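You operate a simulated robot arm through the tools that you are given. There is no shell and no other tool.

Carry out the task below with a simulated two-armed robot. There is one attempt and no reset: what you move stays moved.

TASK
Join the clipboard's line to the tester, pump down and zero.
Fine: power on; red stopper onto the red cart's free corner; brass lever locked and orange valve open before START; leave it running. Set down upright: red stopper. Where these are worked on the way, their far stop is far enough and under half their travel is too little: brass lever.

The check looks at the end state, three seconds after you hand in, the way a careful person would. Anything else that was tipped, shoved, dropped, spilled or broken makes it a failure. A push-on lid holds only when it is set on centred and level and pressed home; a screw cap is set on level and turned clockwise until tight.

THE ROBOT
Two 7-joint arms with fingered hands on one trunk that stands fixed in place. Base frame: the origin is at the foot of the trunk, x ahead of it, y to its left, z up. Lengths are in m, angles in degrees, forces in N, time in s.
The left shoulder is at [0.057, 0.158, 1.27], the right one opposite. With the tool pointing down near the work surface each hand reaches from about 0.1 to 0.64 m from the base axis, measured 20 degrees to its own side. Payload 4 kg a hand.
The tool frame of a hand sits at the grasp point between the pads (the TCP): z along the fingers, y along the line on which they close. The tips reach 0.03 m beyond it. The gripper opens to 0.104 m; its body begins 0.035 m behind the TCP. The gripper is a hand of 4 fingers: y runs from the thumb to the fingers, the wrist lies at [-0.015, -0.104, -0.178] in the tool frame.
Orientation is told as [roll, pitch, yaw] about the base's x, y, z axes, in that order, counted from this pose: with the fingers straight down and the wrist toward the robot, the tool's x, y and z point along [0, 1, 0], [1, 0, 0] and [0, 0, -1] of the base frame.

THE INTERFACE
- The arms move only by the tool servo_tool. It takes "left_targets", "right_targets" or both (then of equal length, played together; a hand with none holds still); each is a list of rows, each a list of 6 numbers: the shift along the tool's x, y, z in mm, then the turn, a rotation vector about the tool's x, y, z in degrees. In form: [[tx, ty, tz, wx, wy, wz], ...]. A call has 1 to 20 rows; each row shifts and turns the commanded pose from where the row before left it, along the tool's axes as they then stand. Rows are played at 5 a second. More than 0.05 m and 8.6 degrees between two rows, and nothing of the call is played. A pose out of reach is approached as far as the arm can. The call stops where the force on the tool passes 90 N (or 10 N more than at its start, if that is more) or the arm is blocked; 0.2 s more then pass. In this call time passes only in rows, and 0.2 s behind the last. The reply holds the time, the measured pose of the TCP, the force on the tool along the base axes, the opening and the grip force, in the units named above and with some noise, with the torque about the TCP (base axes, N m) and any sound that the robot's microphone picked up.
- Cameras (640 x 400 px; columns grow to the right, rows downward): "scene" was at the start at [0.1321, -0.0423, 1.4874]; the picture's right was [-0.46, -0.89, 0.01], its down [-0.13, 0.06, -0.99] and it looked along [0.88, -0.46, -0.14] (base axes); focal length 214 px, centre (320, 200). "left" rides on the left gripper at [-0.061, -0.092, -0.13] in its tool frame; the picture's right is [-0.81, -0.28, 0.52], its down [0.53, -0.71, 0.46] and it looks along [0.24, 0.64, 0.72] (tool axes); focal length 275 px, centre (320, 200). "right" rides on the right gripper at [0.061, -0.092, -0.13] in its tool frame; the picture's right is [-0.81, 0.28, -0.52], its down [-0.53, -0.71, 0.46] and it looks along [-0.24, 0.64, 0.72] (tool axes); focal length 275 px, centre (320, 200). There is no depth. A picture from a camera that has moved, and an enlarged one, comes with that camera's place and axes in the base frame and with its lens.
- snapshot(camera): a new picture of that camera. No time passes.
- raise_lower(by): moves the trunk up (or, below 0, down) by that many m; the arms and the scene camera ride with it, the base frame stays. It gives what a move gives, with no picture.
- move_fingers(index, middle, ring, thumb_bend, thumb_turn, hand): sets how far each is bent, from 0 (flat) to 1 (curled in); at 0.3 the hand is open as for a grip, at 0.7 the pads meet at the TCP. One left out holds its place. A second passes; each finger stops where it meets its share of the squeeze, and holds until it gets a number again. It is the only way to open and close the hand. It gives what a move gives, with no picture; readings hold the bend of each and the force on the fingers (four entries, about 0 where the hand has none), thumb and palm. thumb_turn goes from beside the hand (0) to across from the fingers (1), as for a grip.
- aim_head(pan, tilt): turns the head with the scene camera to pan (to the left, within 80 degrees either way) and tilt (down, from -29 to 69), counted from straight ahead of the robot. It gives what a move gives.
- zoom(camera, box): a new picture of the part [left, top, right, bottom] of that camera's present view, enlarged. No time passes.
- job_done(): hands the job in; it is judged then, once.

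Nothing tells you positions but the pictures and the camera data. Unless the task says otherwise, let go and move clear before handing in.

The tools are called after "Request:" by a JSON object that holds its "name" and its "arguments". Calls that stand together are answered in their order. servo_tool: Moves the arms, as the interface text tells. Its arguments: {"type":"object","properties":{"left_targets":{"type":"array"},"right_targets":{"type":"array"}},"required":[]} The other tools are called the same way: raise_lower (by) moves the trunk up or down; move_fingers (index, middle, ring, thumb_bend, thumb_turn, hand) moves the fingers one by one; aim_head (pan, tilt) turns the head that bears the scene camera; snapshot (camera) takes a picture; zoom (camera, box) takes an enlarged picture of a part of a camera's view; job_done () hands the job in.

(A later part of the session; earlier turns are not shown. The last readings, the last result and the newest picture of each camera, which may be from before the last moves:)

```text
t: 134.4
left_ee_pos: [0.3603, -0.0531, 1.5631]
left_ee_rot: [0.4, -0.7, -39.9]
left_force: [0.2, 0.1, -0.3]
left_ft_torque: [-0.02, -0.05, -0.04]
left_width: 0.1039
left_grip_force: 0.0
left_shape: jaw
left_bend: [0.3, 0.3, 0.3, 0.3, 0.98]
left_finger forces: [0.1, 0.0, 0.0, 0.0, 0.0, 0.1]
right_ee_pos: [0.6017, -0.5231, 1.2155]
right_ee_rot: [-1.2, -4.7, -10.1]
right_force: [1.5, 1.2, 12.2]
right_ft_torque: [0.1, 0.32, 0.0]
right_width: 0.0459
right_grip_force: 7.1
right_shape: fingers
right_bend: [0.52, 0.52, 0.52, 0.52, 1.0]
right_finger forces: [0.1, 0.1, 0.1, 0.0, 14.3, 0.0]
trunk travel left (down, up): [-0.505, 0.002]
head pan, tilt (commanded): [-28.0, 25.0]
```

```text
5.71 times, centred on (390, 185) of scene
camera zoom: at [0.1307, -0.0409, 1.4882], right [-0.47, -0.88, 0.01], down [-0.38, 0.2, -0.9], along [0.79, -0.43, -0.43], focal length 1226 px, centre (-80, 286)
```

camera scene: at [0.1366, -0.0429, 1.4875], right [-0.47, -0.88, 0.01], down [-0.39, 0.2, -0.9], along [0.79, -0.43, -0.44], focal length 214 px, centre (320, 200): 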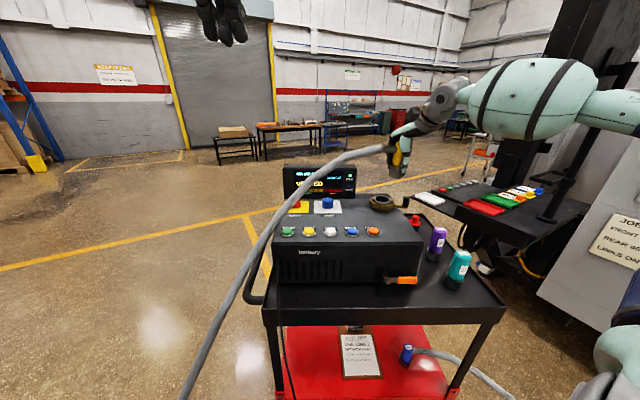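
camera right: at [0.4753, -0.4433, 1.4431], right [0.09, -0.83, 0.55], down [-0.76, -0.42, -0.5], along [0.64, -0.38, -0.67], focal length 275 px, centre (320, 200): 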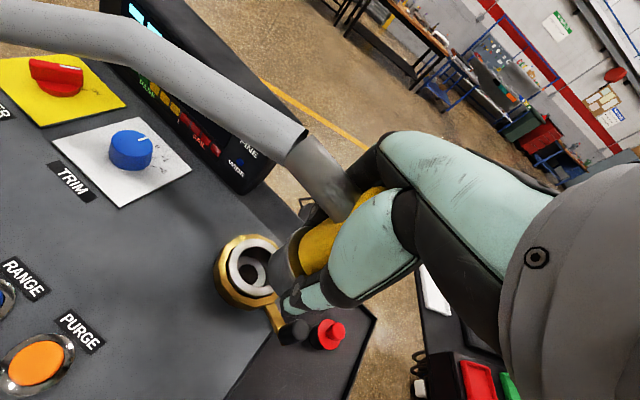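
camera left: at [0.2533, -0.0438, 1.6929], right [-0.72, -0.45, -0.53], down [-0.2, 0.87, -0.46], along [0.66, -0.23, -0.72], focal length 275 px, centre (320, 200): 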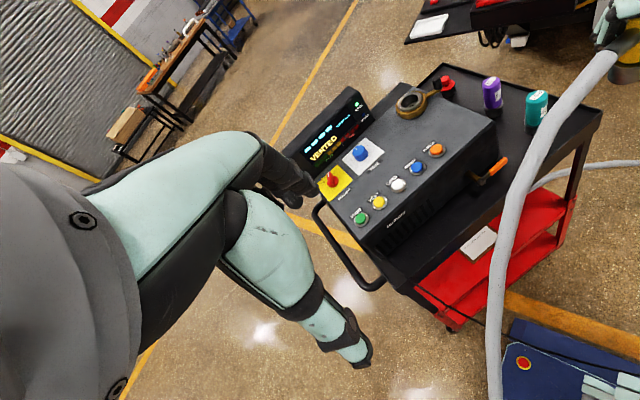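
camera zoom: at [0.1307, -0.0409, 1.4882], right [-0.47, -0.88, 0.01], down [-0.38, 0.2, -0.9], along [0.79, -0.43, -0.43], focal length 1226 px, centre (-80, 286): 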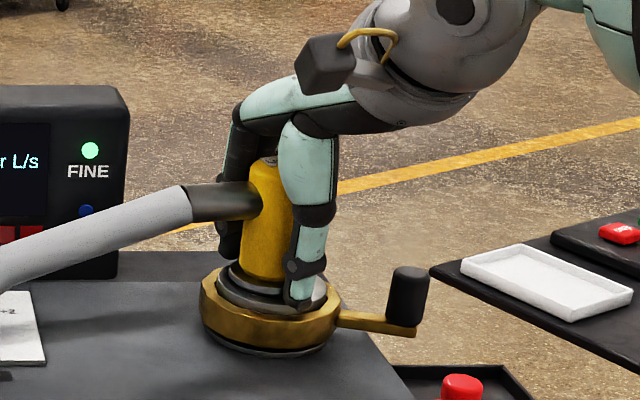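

On release the connector dropped down into the bore, so the cup is almost flush with the ring. I will open wide, rise clear, and inspect.

Request:
{"name": "move_fingers", "arguments": {"hand": "right", "index": 0.35, "middle": 0.35, "ring": 0.35, "thumb_bend": 0.35}}

Request:
{"name": "servo_tool", "arguments": {"right_targets": [[0, 0.4, -5, 0, 0, 0], [0, 2, -25, 0, 0, 0], [0, 2.4, -30, 0, 0, 0], [0, 2.4, -30, 0, 0, 0], [0, 2.4, -30, 0, 0, 0]]}}

Request:
{"name": "zoom", "arguments": {"camera": "left", "box": [385, 50, 445, 120]}}

Request:
{"name": "zoom", "arguments": {"camera": "scene", "box": [360, 150, 420, 220]}}

Request:
{"name": "snapshot", "arguments": {"camera": "right"}}

Request:
{"name": "snapshot", "arguments": {"camera": "left"}}

```text
t: 135.4
left_ee_pos: [0.3629, -0.0548, 1.5629]
left_ee_rot: [0.5, -0.5, -39.9]
left_force: [0.0, 0.3, -0.3]
left_ft_torque: [0.02, 0.05, 0.03]
left_width: 0.104
left_grip_force: 0.0
left_shape: jaw
left_bend: [0.3, 0.3, 0.3, 0.3, 0.98]
left_finger forces: [0.0, 0.0, 0.0, 0.0, 0.1, 0.0]
right_ee_pos: [0.6027, -0.525, 1.2132]
right_ee_rot: [-1.1, -4.7, -10.0]
right_force: [0.6, 0.3, 0.2]
right_ft_torque: [0.0, 0.01, 0.0]
right_width: 0.0901
right_grip_force: 0.1
right_shape: fingers
right_bend: [0.35, 0.35, 0.35, 0.35, 0.98]
right_finger forces: [0.0, 0.1, 0.0, 0.0, 0.1, 0.0]
trunk travel left (down, up): [-0.505, 0.002]
head pan, tilt (commanded): [-28.0, 25.0]
```

```text
t: 136.6
left_ee_pos: [0.3624, -0.0551, 1.564]
left_ee_rot: [0.4, -0.6, -39.9]
left_force: [0.7, -0.3, -0.1]
left_ft_torque: [-0.03, -0.03, -0.01]
left_width: 0.1039
left_grip_force: 0.1
left_shape: jaw
left_bend: [0.3, 0.3, 0.3, 0.3, 0.98]
left_finger forces: [0.0, 0.0, 0.0, 0.0, 0.0, 0.1]
right_ee_pos: [0.604, -0.5197, 1.3363]
right_ee_rot: [-1.2, -4.7, -10.0]
right_force: [-0.2, -0.1, -1.2]
right_ft_torque: [-0.01, 0.03, -0.03]
right_width: 0.0899
right_grip_force: 0.0
right_shape: fingers
right_bend: [0.35, 0.35, 0.35, 0.35, 0.98]
right_finger forces: [0.0, 0.0, 0.0, 0.0, 0.0, 0.0]
trunk travel left (down, up): [-0.505, 0.002]
head pan, tilt (commanded): [-28.0, 25.0]
```

```text
5.71 times, centred on (415, 85) of left
camera zoom: at [0.2526, -0.0429, 1.6931], right [-0.72, -0.45, -0.53], down [-0.2, 0.87, -0.46], along [0.66, -0.23, -0.72], focal length 1573 px, centre (-223, 857)
```

zoom: 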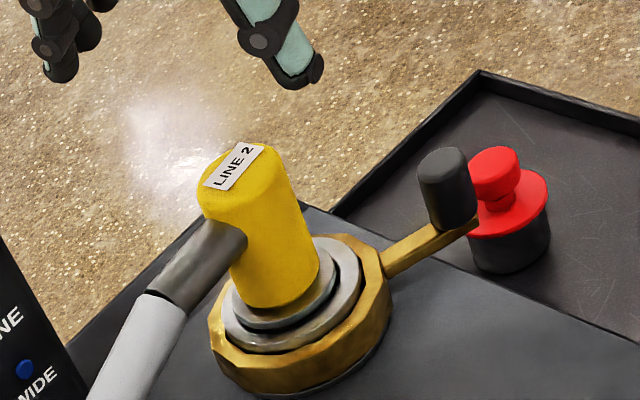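

```text
5.71 times, centred on (390, 185) of scene
camera zoom: at [0.1317, -0.0421, 1.4881], right [-0.47, -0.88, 0.01], down [-0.39, 0.2, -0.9], along [0.79, -0.43, -0.43], focal length 1226 px, centre (-80, 286)
```

zoom: 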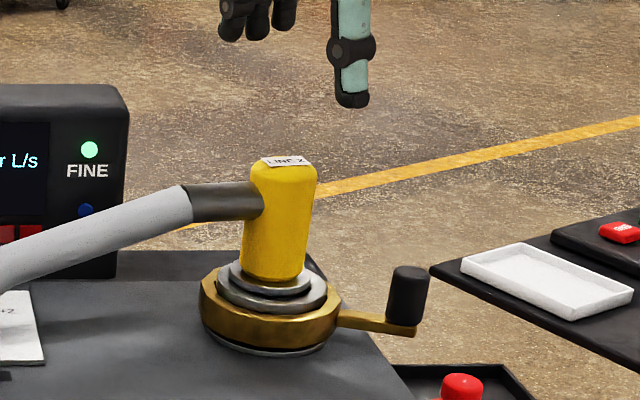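

```text
taken
camera right: at [0.5146, -0.4401, 1.4573], right [0.09, -0.83, 0.55], down [-0.76, -0.42, -0.5], along [0.65, -0.38, -0.66], focal length 275 px, centre (320, 200)
```

right: 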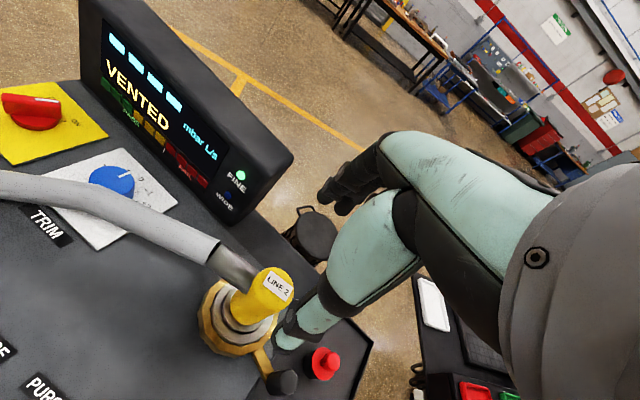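

```text
taken
camera left: at [0.2526, -0.0429, 1.6931], right [-0.72, -0.45, -0.53], down [-0.2, 0.87, -0.46], along [0.66, -0.23, -0.72], focal length 275 px, centre (320, 200)
```

left: 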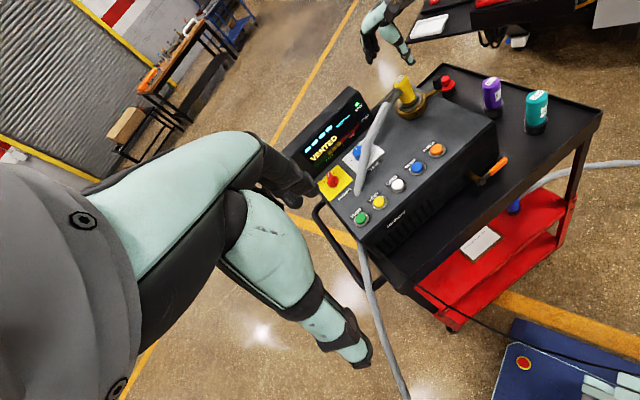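

The yellow connector stands level in the port, with its hose over the tester's left. I will form a closed beak and press the connector home from above.

Request:
{"name": "move_fingers", "arguments": {"hand": "right", "index": 0.72, "middle": 0.72, "ring": 0.72, "thumb_bend": 0.72}}

Request:
{"name": "servo_tool", "arguments": {"right_targets": [[-9, -1, 0, 0, 0, 0], [0, -1.5, 20, 0, 0, 0]]}}

Request:
{"name": "zoom", "arguments": {"camera": "right", "box": [200, 180, 380, 340]}}

Request:
{"name": "zoom", "arguments": {"camera": "scene", "box": [350, 130, 430, 220]}}

Request:
{"name": "zoom", "arguments": {"camera": "left", "box": [375, 40, 445, 120]}}

```text
t: 137.6
left_ee_pos: [0.3624, -0.0555, 1.5638]
left_ee_rot: [0.5, -0.4, -39.9]
left_force: [-0.1, 0.6, -0.9]
left_ft_torque: [-0.02, -0.01, 0.04]
left_width: 0.104
left_grip_force: 0.0
left_shape: jaw
left_bend: [0.3, 0.3, 0.3, 0.3, 0.98]
left_finger forces: [0.0, 0.1, 0.1, 0.0, 0.1, 0.0]
right_ee_pos: [0.6048, -0.5222, 1.3352]
right_ee_rot: [-1.1, -4.7, -10.1]
right_force: [0.0, -0.5, -0.9]
right_ft_torque: [-0.05, 0.01, -0.01]
right_width: 0.0
right_grip_force: 0.2
right_shape: fingers
right_bend: [0.72, 0.72, 0.72, 0.71, 1.0]
right_finger forces: [0.0, 0.0, 0.0, 0.0, 0.0, 0.0]
trunk travel left (down, up): [-0.505, 0.002]
head pan, tilt (commanded): [-28.0, 25.0]
```

```text
t: 138.2
left_ee_pos: [0.362, -0.0559, 1.5638]
left_ee_rot: [0.6, -0.5, -39.8]
left_force: [0.9, 0.4, -0.9]
left_ft_torque: [0.0, 0.01, 0.01]
left_width: 0.1039
left_grip_force: 0.1
left_shape: jaw
left_bend: [0.3, 0.3, 0.3, 0.3, 0.98]
left_finger forces: [0.0, 0.0, 0.1, 0.0, 0.0, 0.0]
right_ee_pos: [0.6012, -0.5308, 1.3145]
right_ee_rot: [-1.1, -4.8, -10.0]
right_force: [-0.1, 0.1, 1.1]
right_ft_torque: [-0.02, -0.02, 0.01]
right_width: 0.0
right_grip_force: 0.1
right_shape: fingers
right_bend: [0.72, 0.72, 0.72, 0.71, 1.0]
right_finger forces: [0.0, 0.0, 0.1, 0.1, 0.0, 0.0]
trunk travel left (down, up): [-0.505, 0.002]
head pan, tilt (commanded): [-28.0, 25.0]
```

```text
2.50 times, centred on (290, 260) of right
camera zoom: at [0.5113, -0.4506, 1.4355], right [0.09, -0.83, 0.55], down [-0.76, -0.42, -0.5], along [0.65, -0.38, -0.66], focal length 688 px, centre (395, 50)
```

zoom: 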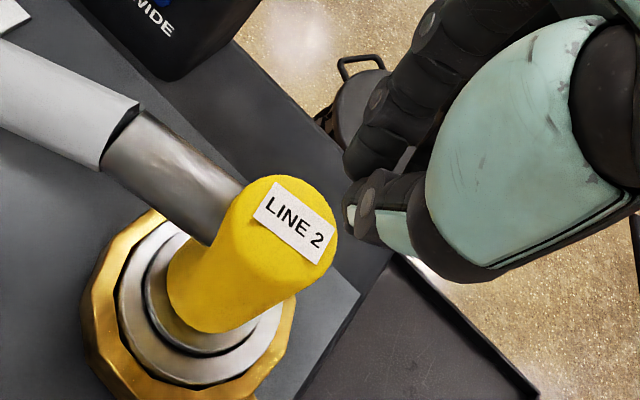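

```text
4.44 times, centred on (390, 175) of scene
camera zoom: at [0.132, -0.0435, 1.4879], right [-0.47, -0.88, 0.01], down [-0.39, 0.2, -0.9], along [0.79, -0.43, -0.43], focal length 953 px, centre (9, 311)
```

zoom: 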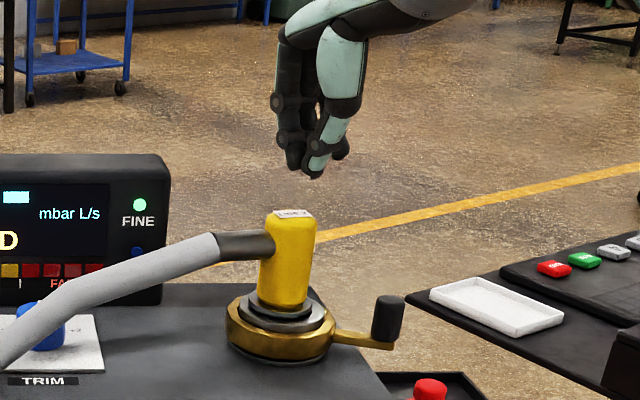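

```text
5.00 times, centred on (410, 80) of left
camera zoom: at [0.2529, -0.0444, 1.693], right [-0.72, -0.44, -0.53], down [-0.2, 0.87, -0.46], along [0.66, -0.23, -0.72], focal length 1376 px, centre (-130, 800)
```

zoom: 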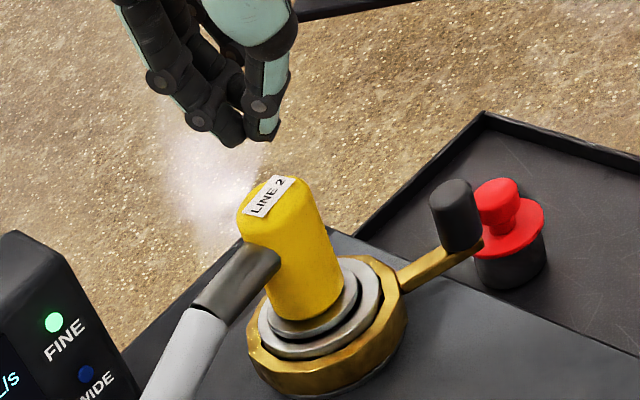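

The beak is just above the connector's top. I will shift 4 mm left and press down.

Request:
{"name": "servo_tool", "arguments": {"right_targets": [[4, -0.5, 10, 0, 0, 0], [0, -0.9, 12, 0, 0, 0], [0, -0.3, 4, 0, 0, 0], [0, -0.3, 4, 0, 0, 0]]}}

Request:
{"name": "zoom", "arguments": {"camera": "scene", "box": [350, 130, 430, 220]}}

Request:
{"name": "zoom", "arguments": {"camera": "left", "box": [375, 40, 445, 120]}}

```text
t: 139.2
left_ee_pos: [0.361, -0.0542, 1.5644]
left_ee_rot: [0.5, -0.6, -39.9]
left_force: [-0.1, -0.4, -0.3]
left_ft_torque: [0.03, -0.02, 0.0]
left_width: 0.1044
left_grip_force: 0.1
left_shape: jaw
left_bend: [0.3, 0.3, 0.3, 0.3, 0.98]
left_finger forces: [0.0, 0.0, 0.1, 0.1, 0.0, 0.0]
right_ee_pos: [0.6006, -0.5269, 1.2864]
right_ee_rot: [-1.2, -4.9, -10.0]
right_force: [-0.3, -0.7, 4.7]
right_ft_torque: [0.0, 0.01, 0.03]
right_width: 0.0
right_grip_force: 3.4
right_shape: fingers
right_bend: [0.72, 0.72, 0.72, 0.72, 1.0]
right_finger forces: [0.0, 0.1, 0.0, 0.0, 6.5, 0.1]
trunk travel left (down, up): [-0.505, 0.002]
head pan, tilt (commanded): [-28.0, 25.0]
```

```text
4.44 times, centred on (390, 175) of scene
camera zoom: at [0.1307, -0.0418, 1.4882], right [-0.47, -0.88, 0.01], down [-0.38, 0.2, -0.9], along [0.79, -0.43, -0.43], focal length 953 px, centre (9, 311)
```

zoom: 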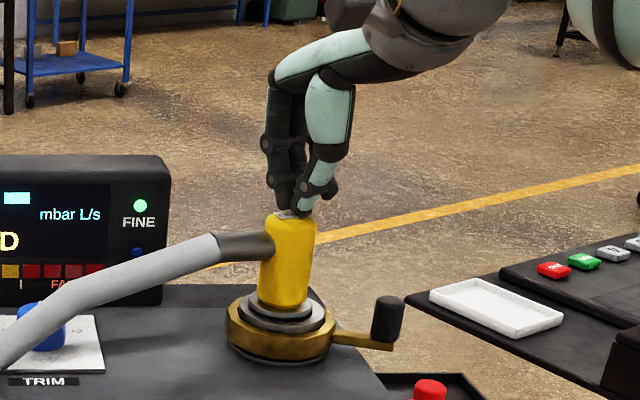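

```text
5.00 times, centred on (410, 80) of left
camera zoom: at [0.2515, -0.0425, 1.6933], right [-0.72, -0.45, -0.53], down [-0.2, 0.87, -0.46], along [0.66, -0.23, -0.72], focal length 1376 px, centre (-130, 800)
```

zoom: 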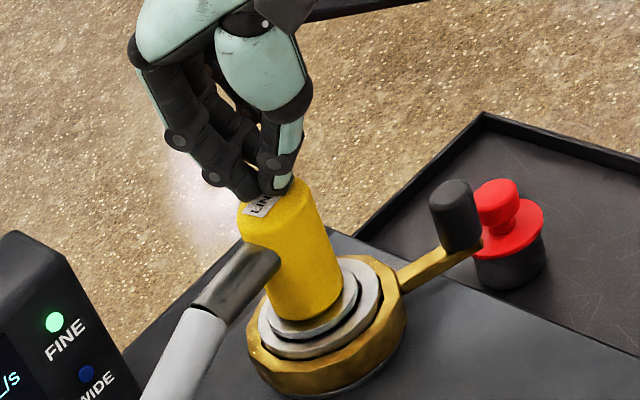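

The fingertips touch the top. I will press further and watch the force.

Request:
{"name": "servo_tool", "arguments": {"right_targets": [[0, -1.2, 3, 0, 0, 0], [0, -0.3, 3, 0, 0, 0], [0, -0.3, 3, 0, 0, 0]]}}

Request:
{"name": "zoom", "arguments": {"camera": "left", "box": [375, 40, 445, 120]}}

Request:
{"name": "zoom", "arguments": {"camera": "scene", "box": [360, 160, 420, 220]}}

```text
t: 140.0
left_ee_pos: [0.3564, -0.0527, 1.5659]
left_ee_rot: [0.5, -0.7, -39.8]
left_force: [0.3, -0.3, -1.0]
left_ft_torque: [-0.01, 0.0, -0.02]
left_width: 0.104
left_grip_force: 0.2
left_shape: jaw
left_bend: [0.3, 0.3, 0.3, 0.3, 0.98]
left_finger forces: [0.1, 0.0, 0.1, 0.0, 0.0, 0.0]
right_ee_pos: [0.5966, -0.5244, 1.2847]
right_ee_rot: [-1.2, -5.7, -9.9]
right_force: [-2.7, -2.3, 34.4]
right_ft_torque: [0.03, 0.1, 0.0]
right_width: 0.0002
right_grip_force: 21.7
right_shape: fingers
right_bend: [0.72, 0.72, 0.72, 0.73, 1.0]
right_finger forces: [8.4, 0.1, 0.1, 0.0, 34.3, 0.0]
trunk travel left (down, up): [-0.505, 0.002]
head pan, tilt (commanded): [-28.0, 25.0]
```

```text
5.00 times, centred on (410, 80) of left
camera zoom: at [0.2461, -0.0394, 1.6944], right [-0.72, -0.45, -0.53], down [-0.2, 0.87, -0.46], along [0.66, -0.23, -0.71], focal length 1376 px, centre (-130, 800)
```

zoom: 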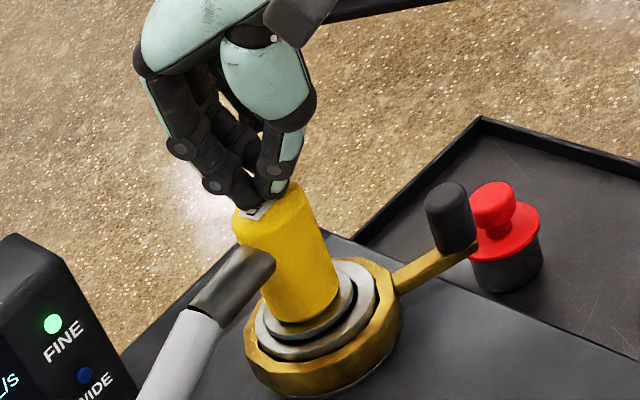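

```text
6.67 times, centred on (390, 190) of scene
camera zoom: at [0.1254, -0.0391, 1.4889], right [-0.47, -0.88, 0.01], down [-0.38, 0.2, -0.9], along [0.8, -0.43, -0.43], focal length 1430 px, centre (-147, 267)
```

zoom: 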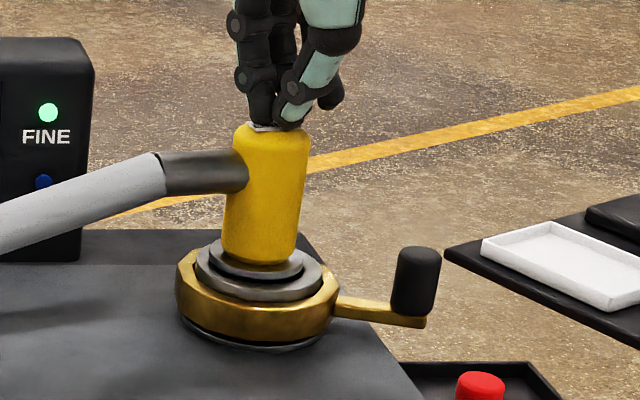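

The connector holds firm at 34 N, so it is fully home. Next I lock the lever: I lift off, make a narrow beak, and go to the back right side of the lever's handle.

Request:
{"name": "servo_tool", "arguments": {"right_targets": [[0, 2, -25, 0, 0, 0], [0, 2, -25, 0, 0, 0], [-26, -7.5, -1, 0, 0, 0], [-26, -7.5, 0, 0, 0, 0], [-27, -7.6, 0, 0, 0, 0]]}}

Request:
{"name": "move_fingers", "arguments": {"hand": "right", "index": 1.0, "middle": 0.7, "ring": 1.0, "thumb_bend": 0.7}}

Request:
{"name": "zoom", "arguments": {"camera": "left", "box": [375, 30, 475, 120]}}

Request:
{"name": "zoom", "arguments": {"camera": "scene", "box": [350, 130, 450, 220]}}

Request:
{"name": "snapshot", "arguments": {"camera": "right"}}

```text
t: 141.2
left_ee_pos: [0.3633, -0.0554, 1.5636]
left_ee_rot: [0.4, -0.5, -39.8]
left_force: [-0.2, -0.1, 0.8]
left_ft_torque: [0.01, -0.01, 0.01]
left_width: 0.1038
left_grip_force: 0.1
left_shape: jaw
left_bend: [0.3, 0.3, 0.3, 0.3, 0.98]
left_finger forces: [0.0, 0.0, 0.1, 0.0, 0.1, 0.0]
right_ee_pos: [0.5638, -0.6014, 1.3263]
right_ee_rot: [-1.2, -4.7, -9.8]
right_force: [0.2, 0.0, 1.0]
right_ft_torque: [-0.01, 0.0, -0.01]
right_width: 0.0002
right_grip_force: 0.0
right_shape: fingers
right_bend: [0.72, 0.72, 0.72, 0.71, 1.0]
right_finger forces: [0.0, 0.0, 0.0, 0.0, 0.0, 0.0]
trunk travel left (down, up): [-0.505, 0.002]
head pan, tilt (commanded): [-28.0, 25.0]
```

```text
t: 142.2
left_ee_pos: [0.3621, -0.0552, 1.5631]
left_ee_rot: [0.6, -0.6, -39.8]
left_force: [-0.5, 1.1, -0.5]
left_ft_torque: [-0.03, -0.02, 0.01]
left_width: 0.1043
left_grip_force: 0.0
left_shape: jaw
left_bend: [0.3, 0.3, 0.3, 0.3, 0.98]
left_finger forces: [0.0, 0.1, 0.0, 0.0, 0.0, 0.0]
right_ee_pos: [0.5637, -0.6005, 1.326]
right_ee_rot: [-1.1, -4.6, -10.0]
right_force: [0.8, -0.7, 0.3]
right_ft_torque: [0.01, 0.01, 0.02]
right_width: 0.0072
right_grip_force: 0.1
right_shape: fingers
right_bend: [0.82, 0.7, 1.0, 0.66, 1.0]
right_finger forces: [0.1, 0.1, 0.1, 0.0, 0.1, 0.1]
trunk travel left (down, up): [-0.505, 0.002]
head pan, tilt (commanded): [-28.0, 25.0]
```

```text
4.44 times, centred on (425, 75) of left
camera zoom: at [0.2528, -0.0437, 1.693], right [-0.72, -0.45, -0.53], down [-0.2, 0.87, -0.46], along [0.66, -0.23, -0.72], focal length 1224 px, centre (-147, 756)
```

zoom: 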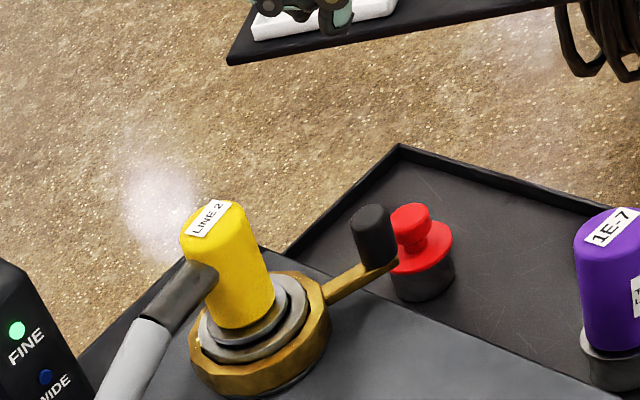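

```text
4.44 times, centred on (400, 175) of scene
camera zoom: at [0.1318, -0.0429, 1.488], right [-0.47, -0.88, 0.01], down [-0.39, 0.2, -0.9], along [0.79, -0.43, -0.43], focal length 953 px, centre (-36, 311)
```

zoom: 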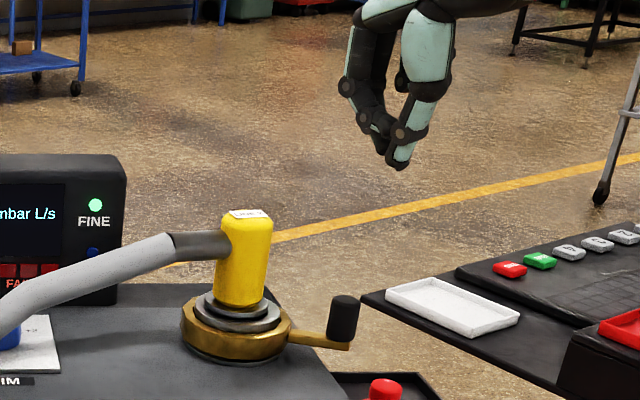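

```text
taken
camera right: at [0.475, -0.5207, 1.4467], right [0.09, -0.83, 0.55], down [-0.76, -0.42, -0.5], along [0.65, -0.38, -0.66], focal length 275 px, centre (320, 200)
```

right: 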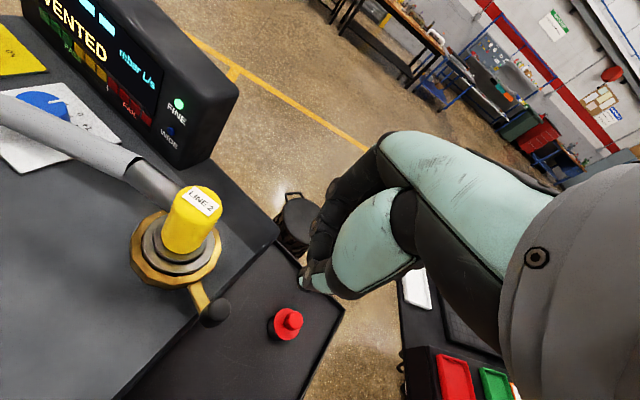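

The beak is right above the spot behind the handle. I will lower it there.

Request:
{"name": "servo_tool", "arguments": {"right_targets": [[0, -2.4, 29.8, 0, 0, 0], [0, -2.4, 29.8, 0, 0, 0], [0, -2.4, 29.8, 0, 0, 0], [0, -2.2, 27, 0, 0, 0]]}}

Request:
{"name": "zoom", "arguments": {"camera": "left", "box": [375, 30, 475, 120]}}

Request:
{"name": "zoom", "arguments": {"camera": "right", "box": [180, 170, 380, 330]}}

Request:
{"name": "zoom", "arguments": {"camera": "scene", "box": [350, 140, 450, 230]}}

```text
t: 143.2
left_ee_pos: [0.3619, -0.0556, 1.5635]
left_ee_rot: [0.5, -0.6, -39.9]
left_force: [0.7, -0.2, -0.1]
left_ft_torque: [-0.01, -0.03, 0.01]
left_width: 0.1041
left_grip_force: 0.1
left_shape: jaw
left_bend: [0.3, 0.3, 0.3, 0.3, 0.98]
left_finger forces: [0.1, 0.0, 0.0, 0.0, 0.1, 0.0]
right_ee_pos: [0.566, -0.6028, 1.207]
right_ee_rot: [-1.1, -4.7, -10.0]
right_force: [-0.7, 0.0, -0.5]
right_ft_torque: [-0.01, 0.0, 0.0]
right_width: 0.0095
right_grip_force: 0.1
right_shape: fingers
right_bend: [0.83, 0.7, 1.0, 0.66, 1.0]
right_finger forces: [0.1, 0.1, 0.0, 0.0, 0.0, 0.1]
trunk travel left (down, up): [-0.505, 0.002]
head pan, tilt (commanded): [-28.0, 25.0]
```

```text
4.44 times, centred on (425, 75) of left
camera zoom: at [0.253, -0.0442, 1.693], right [-0.72, -0.44, -0.53], down [-0.2, 0.87, -0.46], along [0.66, -0.23, -0.72], focal length 1224 px, centre (-147, 756)
```

zoom: 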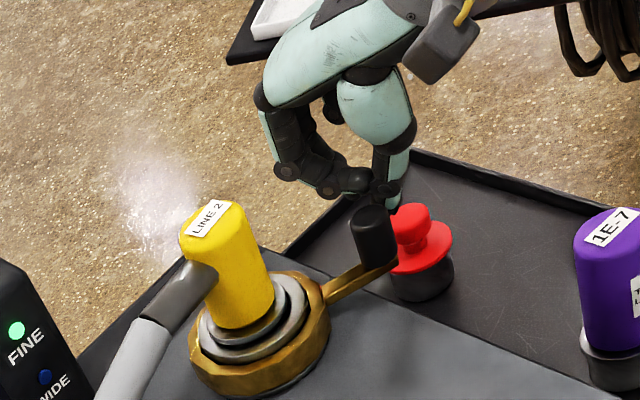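

```text
2.50 times, centred on (280, 250) of right
camera zoom: at [0.4765, -0.5233, 1.3283], right [0.09, -0.83, 0.55], down [-0.76, -0.42, -0.5], along [0.65, -0.38, -0.66], focal length 688 px, centre (420, 75)
```

zoom: 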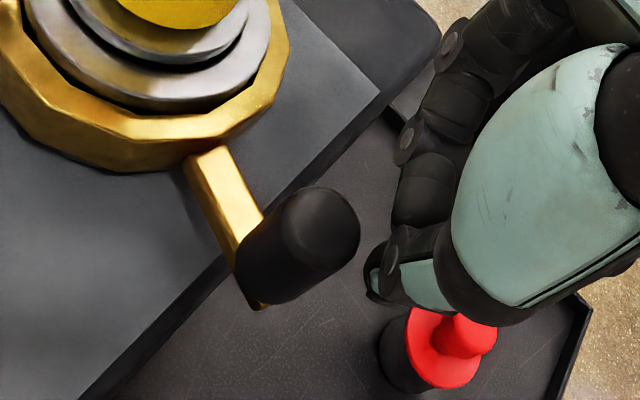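

```text
4.44 times, centred on (400, 185) of scene
camera zoom: at [0.132, -0.0433, 1.488], right [-0.47, -0.88, 0.01], down [-0.39, 0.2, -0.9], along [0.79, -0.43, -0.43], focal length 953 px, centre (-36, 267)
```

zoom: 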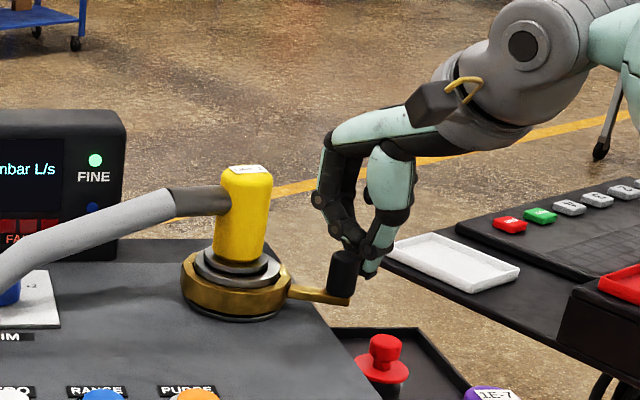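

The beak stands behind the handle on its back right. I will sweep it along the lever's arc toward the front.

Request:
{"name": "servo_tool", "arguments": {"right_targets": [[5.3, -4.1, -0.4, 0, 0, 0], [5.3, -4.2, -0.4, 0, 0, 0], [5, -9, -0.8, 0, 0, 0], [5, -9, -0.8, 0, 0, 0]]}}

Request:
{"name": "zoom", "arguments": {"camera": "left", "box": [375, 30, 475, 120]}}

Request:
{"name": "zoom", "arguments": {"camera": "right", "box": [180, 170, 380, 330]}}

```text
t: 144.2
left_ee_pos: [0.3606, -0.0553, 1.5635]
left_ee_rot: [0.5, -0.5, -39.8]
left_force: [-0.5, 0.2, -0.1]
left_ft_torque: [-0.01, -0.01, 0.0]
left_width: 0.104
left_grip_force: 0.1
left_shape: jaw
left_bend: [0.3, 0.3, 0.3, 0.3, 0.98]
left_finger forces: [0.0, 0.0, 0.0, 0.0, 0.0, 0.0]
right_ee_pos: [0.5418, -0.5768, 1.209]
right_ee_rot: [-1.1, -4.7, -10.1]
right_force: [-1.3, -1.5, -1.3]
right_ft_torque: [-0.01, -0.01, 0.01]
right_width: 0.0471
right_grip_force: 0.8
right_shape: fingers
right_bend: [1.0, 0.7, 1.0, 0.68, 1.0]
right_finger forces: [0.1, 0.1, 0.1, 0.0, 1.7, 0.1]
trunk travel left (down, up): [-0.505, 0.002]
head pan, tilt (commanded): [-28.0, 25.0]
```

```text
4.44 times, centred on (425, 75) of left
camera zoom: at [0.2514, -0.0442, 1.6932], right [-0.72, -0.44, -0.53], down [-0.2, 0.87, -0.46], along [0.66, -0.23, -0.72], focal length 1224 px, centre (-147, 756)
```

zoom: 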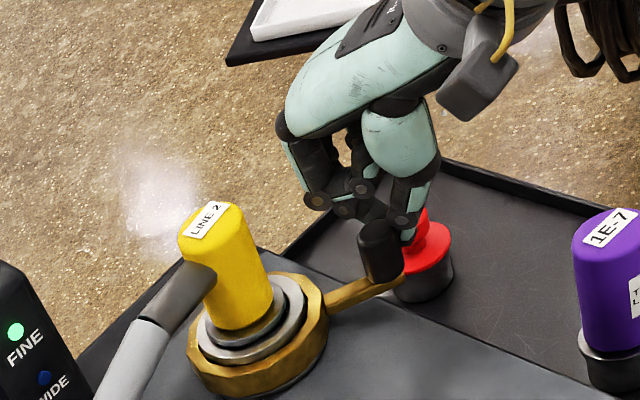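

```text
2.50 times, centred on (280, 250) of right
camera zoom: at [0.4535, -0.4978, 1.3293], right [0.09, -0.83, 0.55], down [-0.76, -0.42, -0.5], along [0.65, -0.38, -0.66], focal length 688 px, centre (420, 75)
```

zoom: 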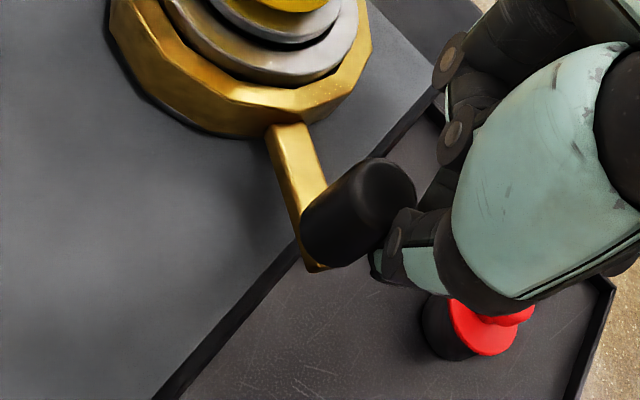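

The lever is turning forward. I will continue along the arc.

Request:
{"name": "servo_tool", "arguments": {"right_targets": [[7.2, -7.4, -0.6, 0, 0, 0], [7.2, -7.3, -0.6, 0, 0, 0], [8.8, -5.3, -0.5, 0, 0, 0], [8.9, -5.3, -0.5, 0, 0, 0]]}}

Request:
{"name": "zoom", "arguments": {"camera": "left", "box": [375, 30, 475, 120]}}

Request:
{"name": "zoom", "arguments": {"camera": "right", "box": [180, 170, 380, 330]}}

```text
t: 145.2
left_ee_pos: [0.3626, -0.0544, 1.5636]
left_ee_rot: [0.5, -0.6, -39.9]
left_force: [0.5, -0.3, 0.3]
left_ft_torque: [0.02, 0.02, 0.05]
left_width: 0.1037
left_grip_force: 0.0
left_shape: jaw
left_bend: [0.3, 0.3, 0.3, 0.3, 0.98]
left_finger forces: [0.0, 0.1, 0.0, 0.1, 0.0, 0.0]
right_ee_pos: [0.5257, -0.5396, 1.2084]
right_ee_rot: [-1.2, -4.7, -9.9]
right_force: [-0.5, 0.7, 0.0]
right_ft_torque: [-0.04, -0.01, 0.03]
right_width: 0.0461
right_grip_force: 0.0
right_shape: fingers
right_bend: [1.0, 0.7, 1.0, 0.7, 1.0]
right_finger forces: [0.1, 0.1, 0.0, 0.1, 0.4, 0.1]
trunk travel left (down, up): [-0.505, 0.002]
head pan, tilt (commanded): [-28.0, 25.0]
```

```text
4.44 times, centred on (425, 75) of left
camera zoom: at [0.253, -0.0433, 1.693], right [-0.72, -0.45, -0.53], down [-0.2, 0.87, -0.46], along [0.66, -0.23, -0.72], focal length 1224 px, centre (-147, 756)
```

zoom: 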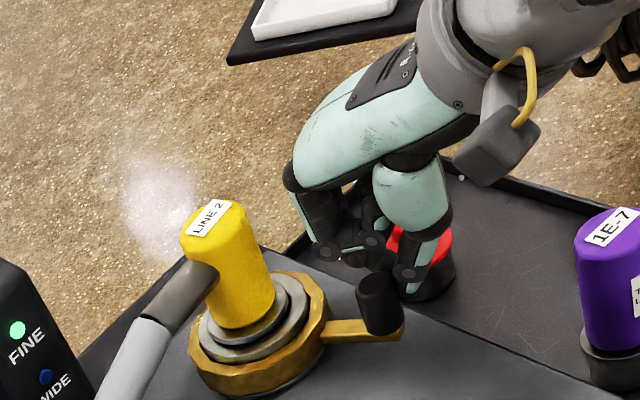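

```text
2.50 times, centred on (280, 250) of right
camera zoom: at [0.4358, -0.459, 1.33], right [0.09, -0.83, 0.55], down [-0.76, -0.42, -0.5], along [0.65, -0.38, -0.66], focal length 688 px, centre (420, 75)
```

zoom: 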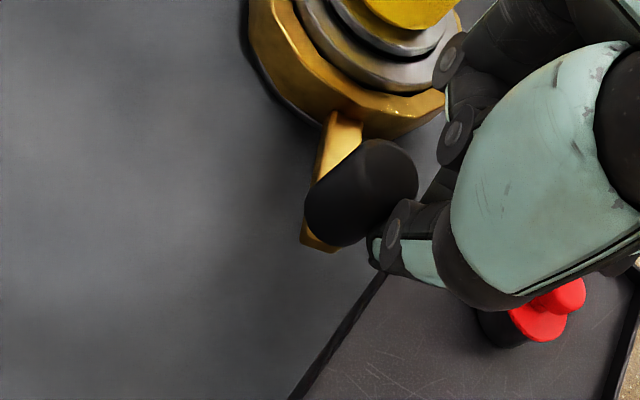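

The lever is at about 23° now. I will push it on to its front stop.

Request:
{"name": "servo_tool", "arguments": {"right_targets": [[7, -2.2, -0.2, 0, 0, 0], [7, -2, -0.2, 0, 0, 0], [6, -1.2, -0.1, 0, 0, 0]]}}

Request:
{"name": "zoom", "arguments": {"camera": "left", "box": [375, 30, 475, 120]}}

Request:
{"name": "zoom", "arguments": {"camera": "right", "box": [180, 170, 380, 330]}}

```text
t: 146.0
left_ee_pos: [0.3625, -0.056, 1.565]
left_ee_rot: [0.4, -0.5, -39.9]
left_force: [0.5, 0.9, -0.8]
left_ft_torque: [-0.02, 0.01, -0.01]
left_width: 0.104
left_grip_force: 0.1
left_shape: jaw
left_bend: [0.3, 0.3, 0.3, 0.3, 0.98]
left_finger forces: [0.0, 0.0, 0.0, 0.0, 0.0, 0.0]
right_ee_pos: [0.524, -0.5184, 1.2085]
right_ee_rot: [-1.2, -4.7, -10.0]
right_force: [-0.1, -0.4, 0.1]
right_ft_torque: [-0.01, 0.02, 0.0]
right_width: 0.0461
right_grip_force: 0.1
right_shape: fingers
right_bend: [1.0, 0.7, 1.0, 0.7, 1.0]
right_finger forces: [0.0, 0.0, 0.1, 0.0, 0.0, 0.0]
trunk travel left (down, up): [-0.505, 0.002]
head pan, tilt (commanded): [-28.0, 25.0]
```

```text
4.44 times, centred on (425, 75) of left
camera zoom: at [0.2528, -0.0434, 1.693], right [-0.72, -0.45, -0.53], down [-0.2, 0.87, -0.46], along [0.66, -0.23, -0.72], focal length 1224 px, centre (-147, 756)
```

zoom: 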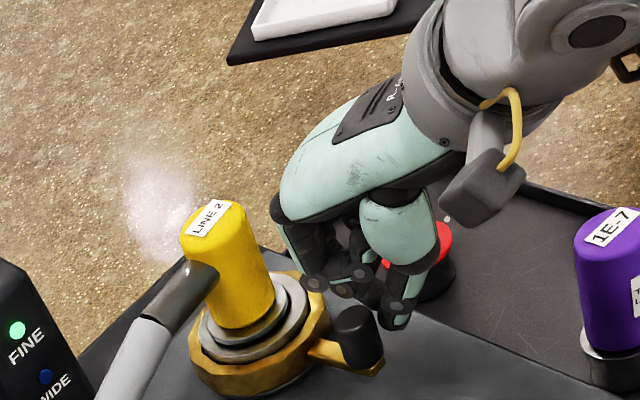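

```text
2.50 times, centred on (280, 250) of right
camera zoom: at [0.4345, -0.4385, 1.3295], right [0.09, -0.83, 0.55], down [-0.76, -0.42, -0.5], along [0.65, -0.37, -0.66], focal length 688 px, centre (420, 75)
```

zoom: 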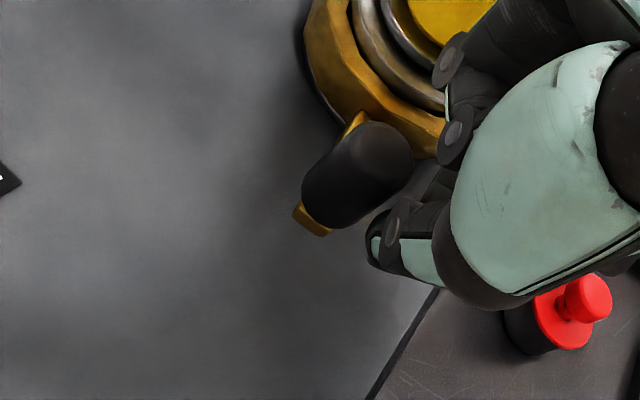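

The lever is nearly back at its starting position. I will press it on against its stop and watch the force.

Request:
{"name": "servo_tool", "arguments": {"right_targets": [[4, 0.3, 0, 0, 0, 0], [4, 0.3, 0, 0, 0, 0]]}}

Request:
{"name": "zoom", "arguments": {"camera": "left", "box": [375, 30, 475, 120]}}

Request:
{"name": "zoom", "arguments": {"camera": "right", "box": [180, 170, 380, 330]}}

```text
t: 146.6
left_ee_pos: [0.3622, -0.0558, 1.5633]
left_ee_rot: [0.5, -0.6, -39.8]
left_force: [-0.6, 1.2, 0.2]
left_ft_torque: [-0.02, 0.01, 0.01]
left_width: 0.1042
left_grip_force: 0.1
left_shape: jaw
left_bend: [0.3, 0.3, 0.3, 0.3, 0.98]
left_finger forces: [0.1, 0.1, 0.0, 0.0, 0.0, 0.0]
right_ee_pos: [0.5247, -0.5102, 1.2075]
right_ee_rot: [-1.2, -4.7, -9.9]
right_force: [-1.6, -2.5, 0.1]
right_ft_torque: [-0.06, 0.02, 0.0]
right_width: 0.0463
right_grip_force: 0.7
right_shape: fingers
right_bend: [1.0, 0.7, 1.0, 0.69, 1.0]
right_finger forces: [0.1, 0.0, 0.0, 0.0, 2.0, 0.1]
trunk travel left (down, up): [-0.505, 0.002]
head pan, tilt (commanded): [-28.0, 25.0]
```

```text
4.44 times, centred on (425, 75) of left
camera zoom: at [0.2524, -0.0441, 1.6931], right [-0.72, -0.44, -0.53], down [-0.2, 0.87, -0.46], along [0.66, -0.23, -0.72], focal length 1224 px, centre (-147, 756)
```

zoom: 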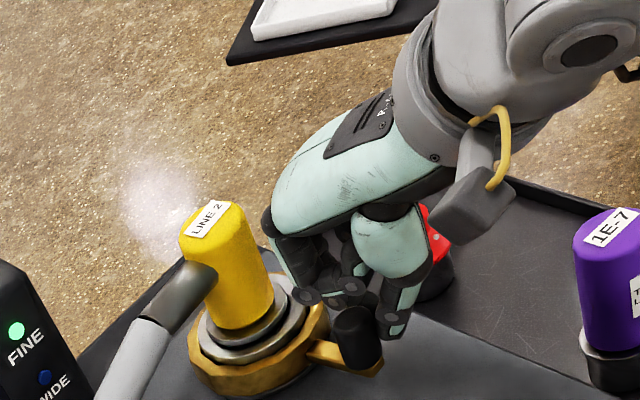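

```text
2.50 times, centred on (280, 250) of right
camera zoom: at [0.4356, -0.4312, 1.3288], right [0.09, -0.83, 0.55], down [-0.76, -0.42, -0.5], along [0.65, -0.37, -0.66], focal length 688 px, centre (420, 75)
```

zoom: 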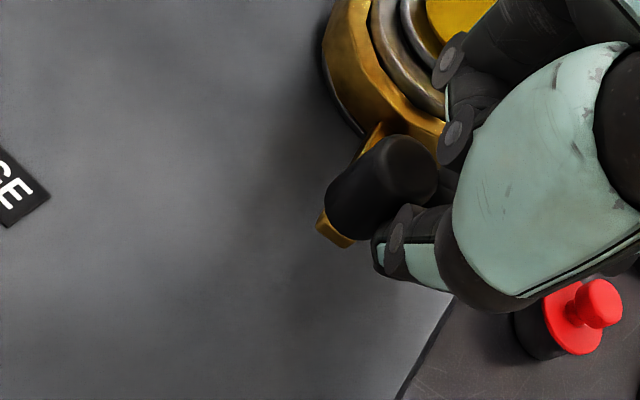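

The lever did not move further and the force is rising, so it is at its stop. I will press a little more to be sure.

Request:
{"name": "servo_tool", "arguments": {"right_targets": [[4, 0, 0, 0, 0, 0], [3, 0, 0, 0, 0, 0]]}}

Request:
{"name": "zoom", "arguments": {"camera": "left", "box": [375, 30, 475, 120]}}

```text
t: 147.2
left_ee_pos: [0.3621, -0.0569, 1.563]
left_ee_rot: [0.5, -0.5, -39.9]
left_force: [0.0, 0.4, 0.3]
left_ft_torque: [0.0, -0.02, 0.01]
left_width: 0.1039
left_grip_force: 0.1
left_shape: jaw
left_bend: [0.3, 0.3, 0.3, 0.3, 0.98]
left_finger forces: [0.0, 0.0, 0.0, 0.0, 0.0, 0.0]
right_ee_pos: [0.5238, -0.5059, 1.2077]
right_ee_rot: [-1.2, -4.7, -9.9]
right_force: [-2.3, -6.2, 1.5]
right_ft_torque: [-0.18, 0.08, -0.01]
right_width: 0.0472
right_grip_force: 3.2
right_shape: fingers
right_bend: [1.0, 0.7, 1.0, 0.68, 1.0]
right_finger forces: [0.0, 2.3, 0.1, 0.0, 3.9, 0.0]
trunk travel left (down, up): [-0.505, 0.002]
head pan, tilt (commanded): [-28.0, 25.0]
```

```text
4.44 times, centred on (425, 75) of left
camera zoom: at [0.2518, -0.0454, 1.6931], right [-0.72, -0.44, -0.53], down [-0.2, 0.87, -0.46], along [0.66, -0.23, -0.72], focal length 1224 px, centre (-147, 756)
```

zoom: 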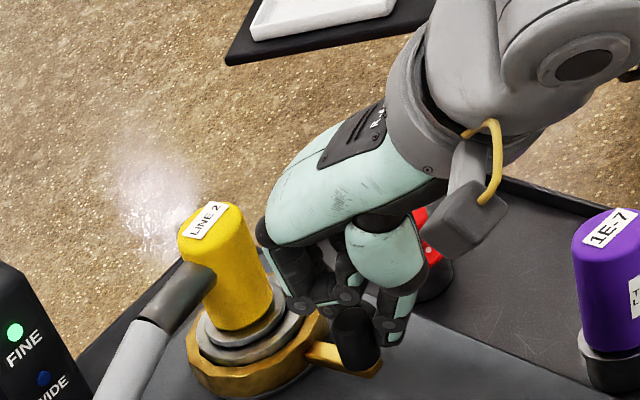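

The lever stands firm at its locked stop. I will back off to the right, rise, and check.

Request:
{"name": "servo_tool", "arguments": {"right_targets": [[-8, 0, 0, 0, 0, 0], [-8, 0, 0, 0, 0, 0], [0, 2, -25, 0, 0, 0], [0, 2.4, -30, 0, 0, 0], [0, 2.4, -30, 0, 0, 0]]}}

Request:
{"name": "zoom", "arguments": {"camera": "left", "box": [375, 30, 535, 170]}}

Request:
{"name": "zoom", "arguments": {"camera": "scene", "box": [260, 150, 460, 310]}}

Request:
{"name": "snapshot", "arguments": {"camera": "right"}}

```text
t: 148.4
left_ee_pos: [0.3627, -0.0539, 1.5639]
left_ee_rot: [0.4, -0.6, -39.8]
left_force: [-0.2, -1.1, 0.2]
left_ft_torque: [0.03, -0.03, 0.02]
left_width: 0.1036
left_grip_force: 0.0
left_shape: jaw
left_bend: [0.3, 0.3, 0.3, 0.3, 0.98]
left_finger forces: [0.0, 0.0, 0.0, 0.0, 0.1, 0.0]
right_ee_pos: [0.5235, -0.519, 1.296]
right_ee_rot: [-1.2, -4.7, -10.0]
right_force: [0.4, -0.3, -1.0]
right_ft_torque: [0.0, -0.02, 0.01]
right_width: 0.0461
right_grip_force: 0.1
right_shape: fingers
right_bend: [1.0, 0.7, 1.0, 0.7, 1.0]
right_finger forces: [0.0, 0.0, 0.0, 0.0, 0.0, 0.0]
trunk travel left (down, up): [-0.505, 0.002]
head pan, tilt (commanded): [-28.0, 25.0]
```

```text
2.86 times, centred on (455, 100) of left
camera zoom: at [0.2526, -0.0432, 1.6931], right [-0.72, -0.45, -0.53], down [-0.2, 0.87, -0.46], along [0.66, -0.23, -0.72], focal length 786 px, centre (-66, 486)
```

zoom: 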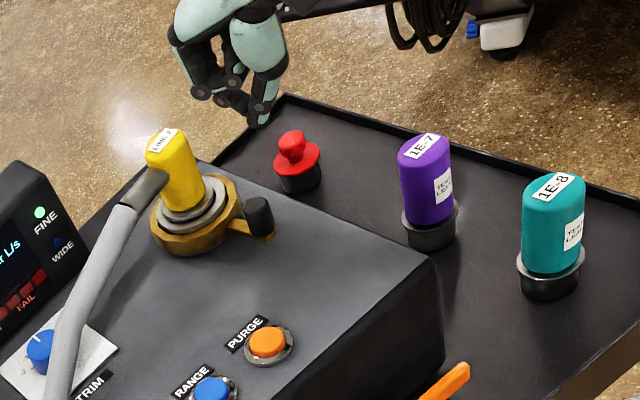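

```text
2.50 times, centred on (360, 230) of scene
camera zoom: at [0.1316, -0.0424, 1.4881], right [-0.47, -0.88, 0.01], down [-0.39, 0.2, -0.9], along [0.79, -0.43, -0.43], focal length 536 px, centre (220, 125)
```

zoom: 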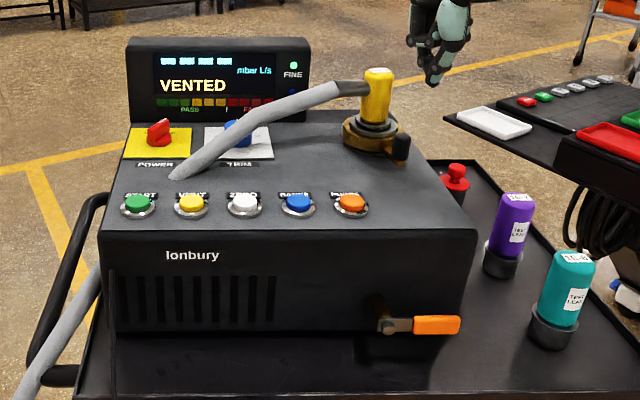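

```text
taken
camera right: at [0.434, -0.4392, 1.4169], right [0.09, -0.83, 0.56], down [-0.76, -0.42, -0.5], along [0.65, -0.38, -0.66], focal length 275 px, centre (320, 200)
```

right: 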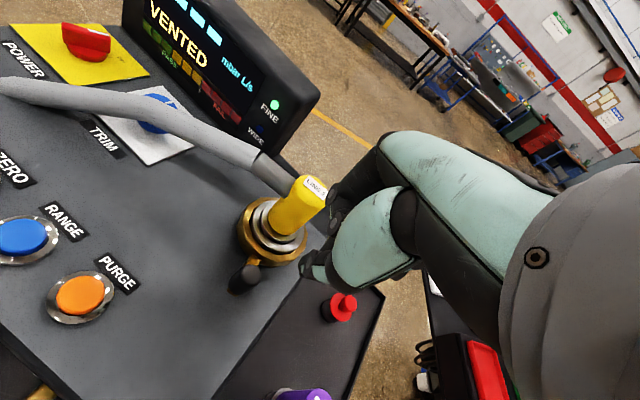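

The lever is locked and everything stands upright; the display still reads VENTED. Next is the orange valve: I will move the hand back to the right front and pitch the fingers forward, so that they can go under the handle.

Request:
{"name": "servo_tool", "arguments": {"right_targets": [[-12, -31.7, -14.1, 0, 0, 0], [-12, -31.7, -14.1, 0, 0, 0], [-12, -31.7, -14.1, 0, 0, 0], [0, 0, 0, 0, 0, 8.5], [0, 0, 0, 0, 0, 8.5], [0, 0, 0, -8, 0, 0], [0, 0, 0, -8, 0, 0], [0, 0, 0, -8, 0, 0], [0, 0, 0, -8, 0, 0], [0, 0, 0, -8, 0, 0], [0, 0, 0, -8, 0, 0], [0, 0, 0, -8, 0, 0], [0, 0, 0, -8, 0, 0]]}}

Request:
{"name": "snapshot", "arguments": {"camera": "scene"}}

Request:
{"name": "snapshot", "arguments": {"camera": "left"}}

```text
t: 151.2
left_ee_pos: [0.3625, -0.0552, 1.5635]
left_ee_rot: [0.4, -0.6, -40.0]
left_force: [-0.8, -0.2, 0.0]
left_ft_torque: [-0.01, 0.0, 0.0]
left_width: 0.104
left_grip_force: 0.1
left_shape: jaw
left_bend: [0.3, 0.3, 0.3, 0.3, 0.98]
left_finger forces: [0.0, 0.1, 0.0, 0.1, 0.0, 0.1]
right_ee_pos: [0.4174, -0.537, 1.3306]
right_ee_rot: [0.2, -69.0, -27.4]
right_force: [0.4, -0.4, 1.1]
right_ft_torque: [0.01, -0.03, -0.01]
right_width: 0.0464
right_grip_force: 0.1
right_shape: fingers
right_bend: [1.0, 0.7, 1.0, 0.7, 1.0]
right_finger forces: [0.0, 0.1, 0.0, 0.0, 0.1, 0.0]
trunk travel left (down, up): [-0.505, 0.002]
head pan, tilt (commanded): [-28.0, 25.0]
```

```text
taken
camera scene: at [0.1318, -0.0424, 1.488], right [-0.47, -0.88, 0.01], down [-0.39, 0.2, -0.9], along [0.79, -0.43, -0.43], focal length 214 px, centre (320, 200)
```

scene: 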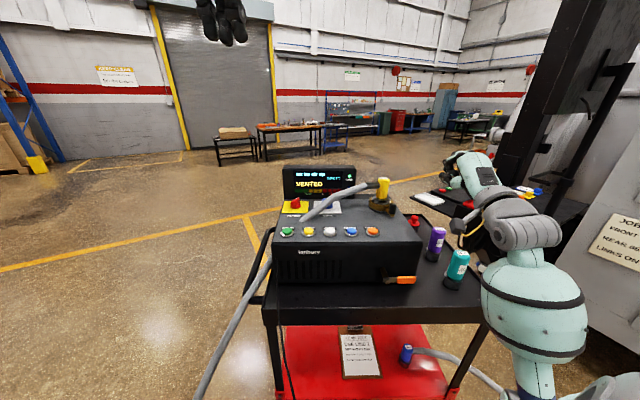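

```text
taken
camera left: at [0.253, -0.0432, 1.693], right [-0.72, -0.45, -0.53], down [-0.2, 0.87, -0.46], along [0.66, -0.23, -0.72], focal length 275 px, centre (320, 200)
```

left: 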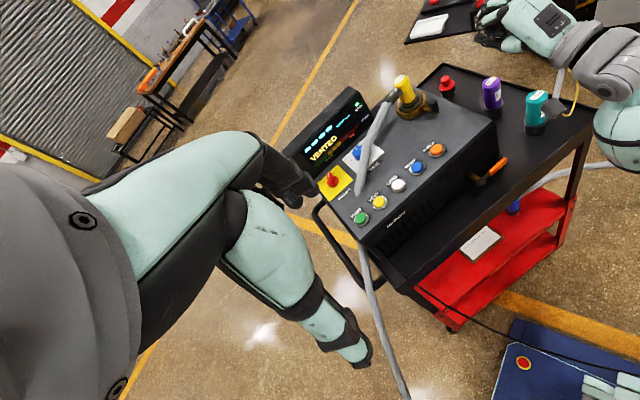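

The hand is pitched forward to the right of the tester. I will lower it in front of the tray's right part, to the right of the orange handle.

Request:
{"name": "servo_tool", "arguments": {"right_targets": [[0, -34.7, -1.1, 0, 0, 0], [0, -34.7, -1.1, 0, 0, 0], [0, -34.7, -1.1, 0, 0, 0], [0, -34.7, -1.1, 0, 0, 0], [0, -34.7, -1.1, 0, 0, 0]]}}

Request:
{"name": "zoom", "arguments": {"camera": "scene", "box": [340, 180, 540, 330]}}

Request:
{"name": "zoom", "arguments": {"camera": "left", "box": [420, 60, 620, 210]}}

```text
t: 152.4
left_ee_pos: [0.3609, -0.0545, 1.5641]
left_ee_rot: [0.5, -0.6, -39.8]
left_force: [-0.6, -0.2, 0.3]
left_ft_torque: [-0.01, -0.04, 0.04]
left_width: 0.1038
left_grip_force: 0.0
left_shape: jaw
left_bend: [0.3, 0.3, 0.3, 0.3, 0.98]
left_finger forces: [0.1, 0.1, 0.1, 0.0, 0.1, 0.0]
right_ee_pos: [0.3548, -0.5055, 1.1692]
right_ee_rot: [0.6, -68.9, -27.6]
right_force: [0.2, 0.2, -0.8]
right_ft_torque: [0.0, 0.0, -0.01]
right_width: 0.0461
right_grip_force: 0.0
right_shape: fingers
right_bend: [1.0, 0.7, 1.0, 0.7, 1.0]
right_finger forces: [0.1, 0.1, 0.1, 0.0, 0.0, 0.0]
trunk travel left (down, up): [-0.505, 0.002]
head pan, tilt (commanded): [-28.0, 25.0]
```

```text
2.67 times, centred on (440, 255) of scene
camera zoom: at [0.1303, -0.0421, 1.4882], right [-0.47, -0.88, 0.01], down [-0.38, 0.2, -0.9], along [0.8, -0.43, -0.43], focal length 572 px, centre (0, 53)
```

zoom: 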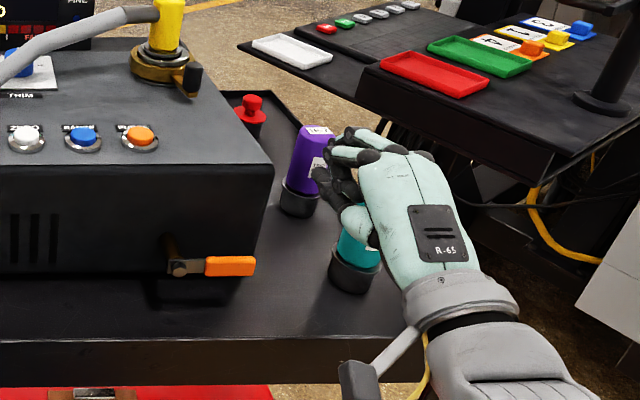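

```text
2.67 times, centred on (520, 135) of left
camera zoom: at [0.2516, -0.0428, 1.6932], right [-0.72, -0.45, -0.53], down [-0.2, 0.87, -0.46], along [0.66, -0.23, -0.72], focal length 734 px, centre (-213, 373)
```

zoom: 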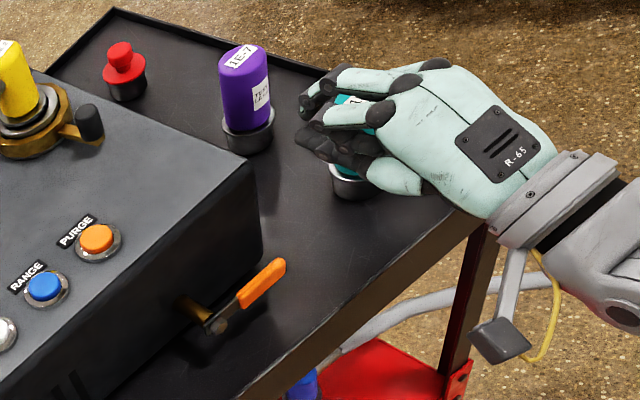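

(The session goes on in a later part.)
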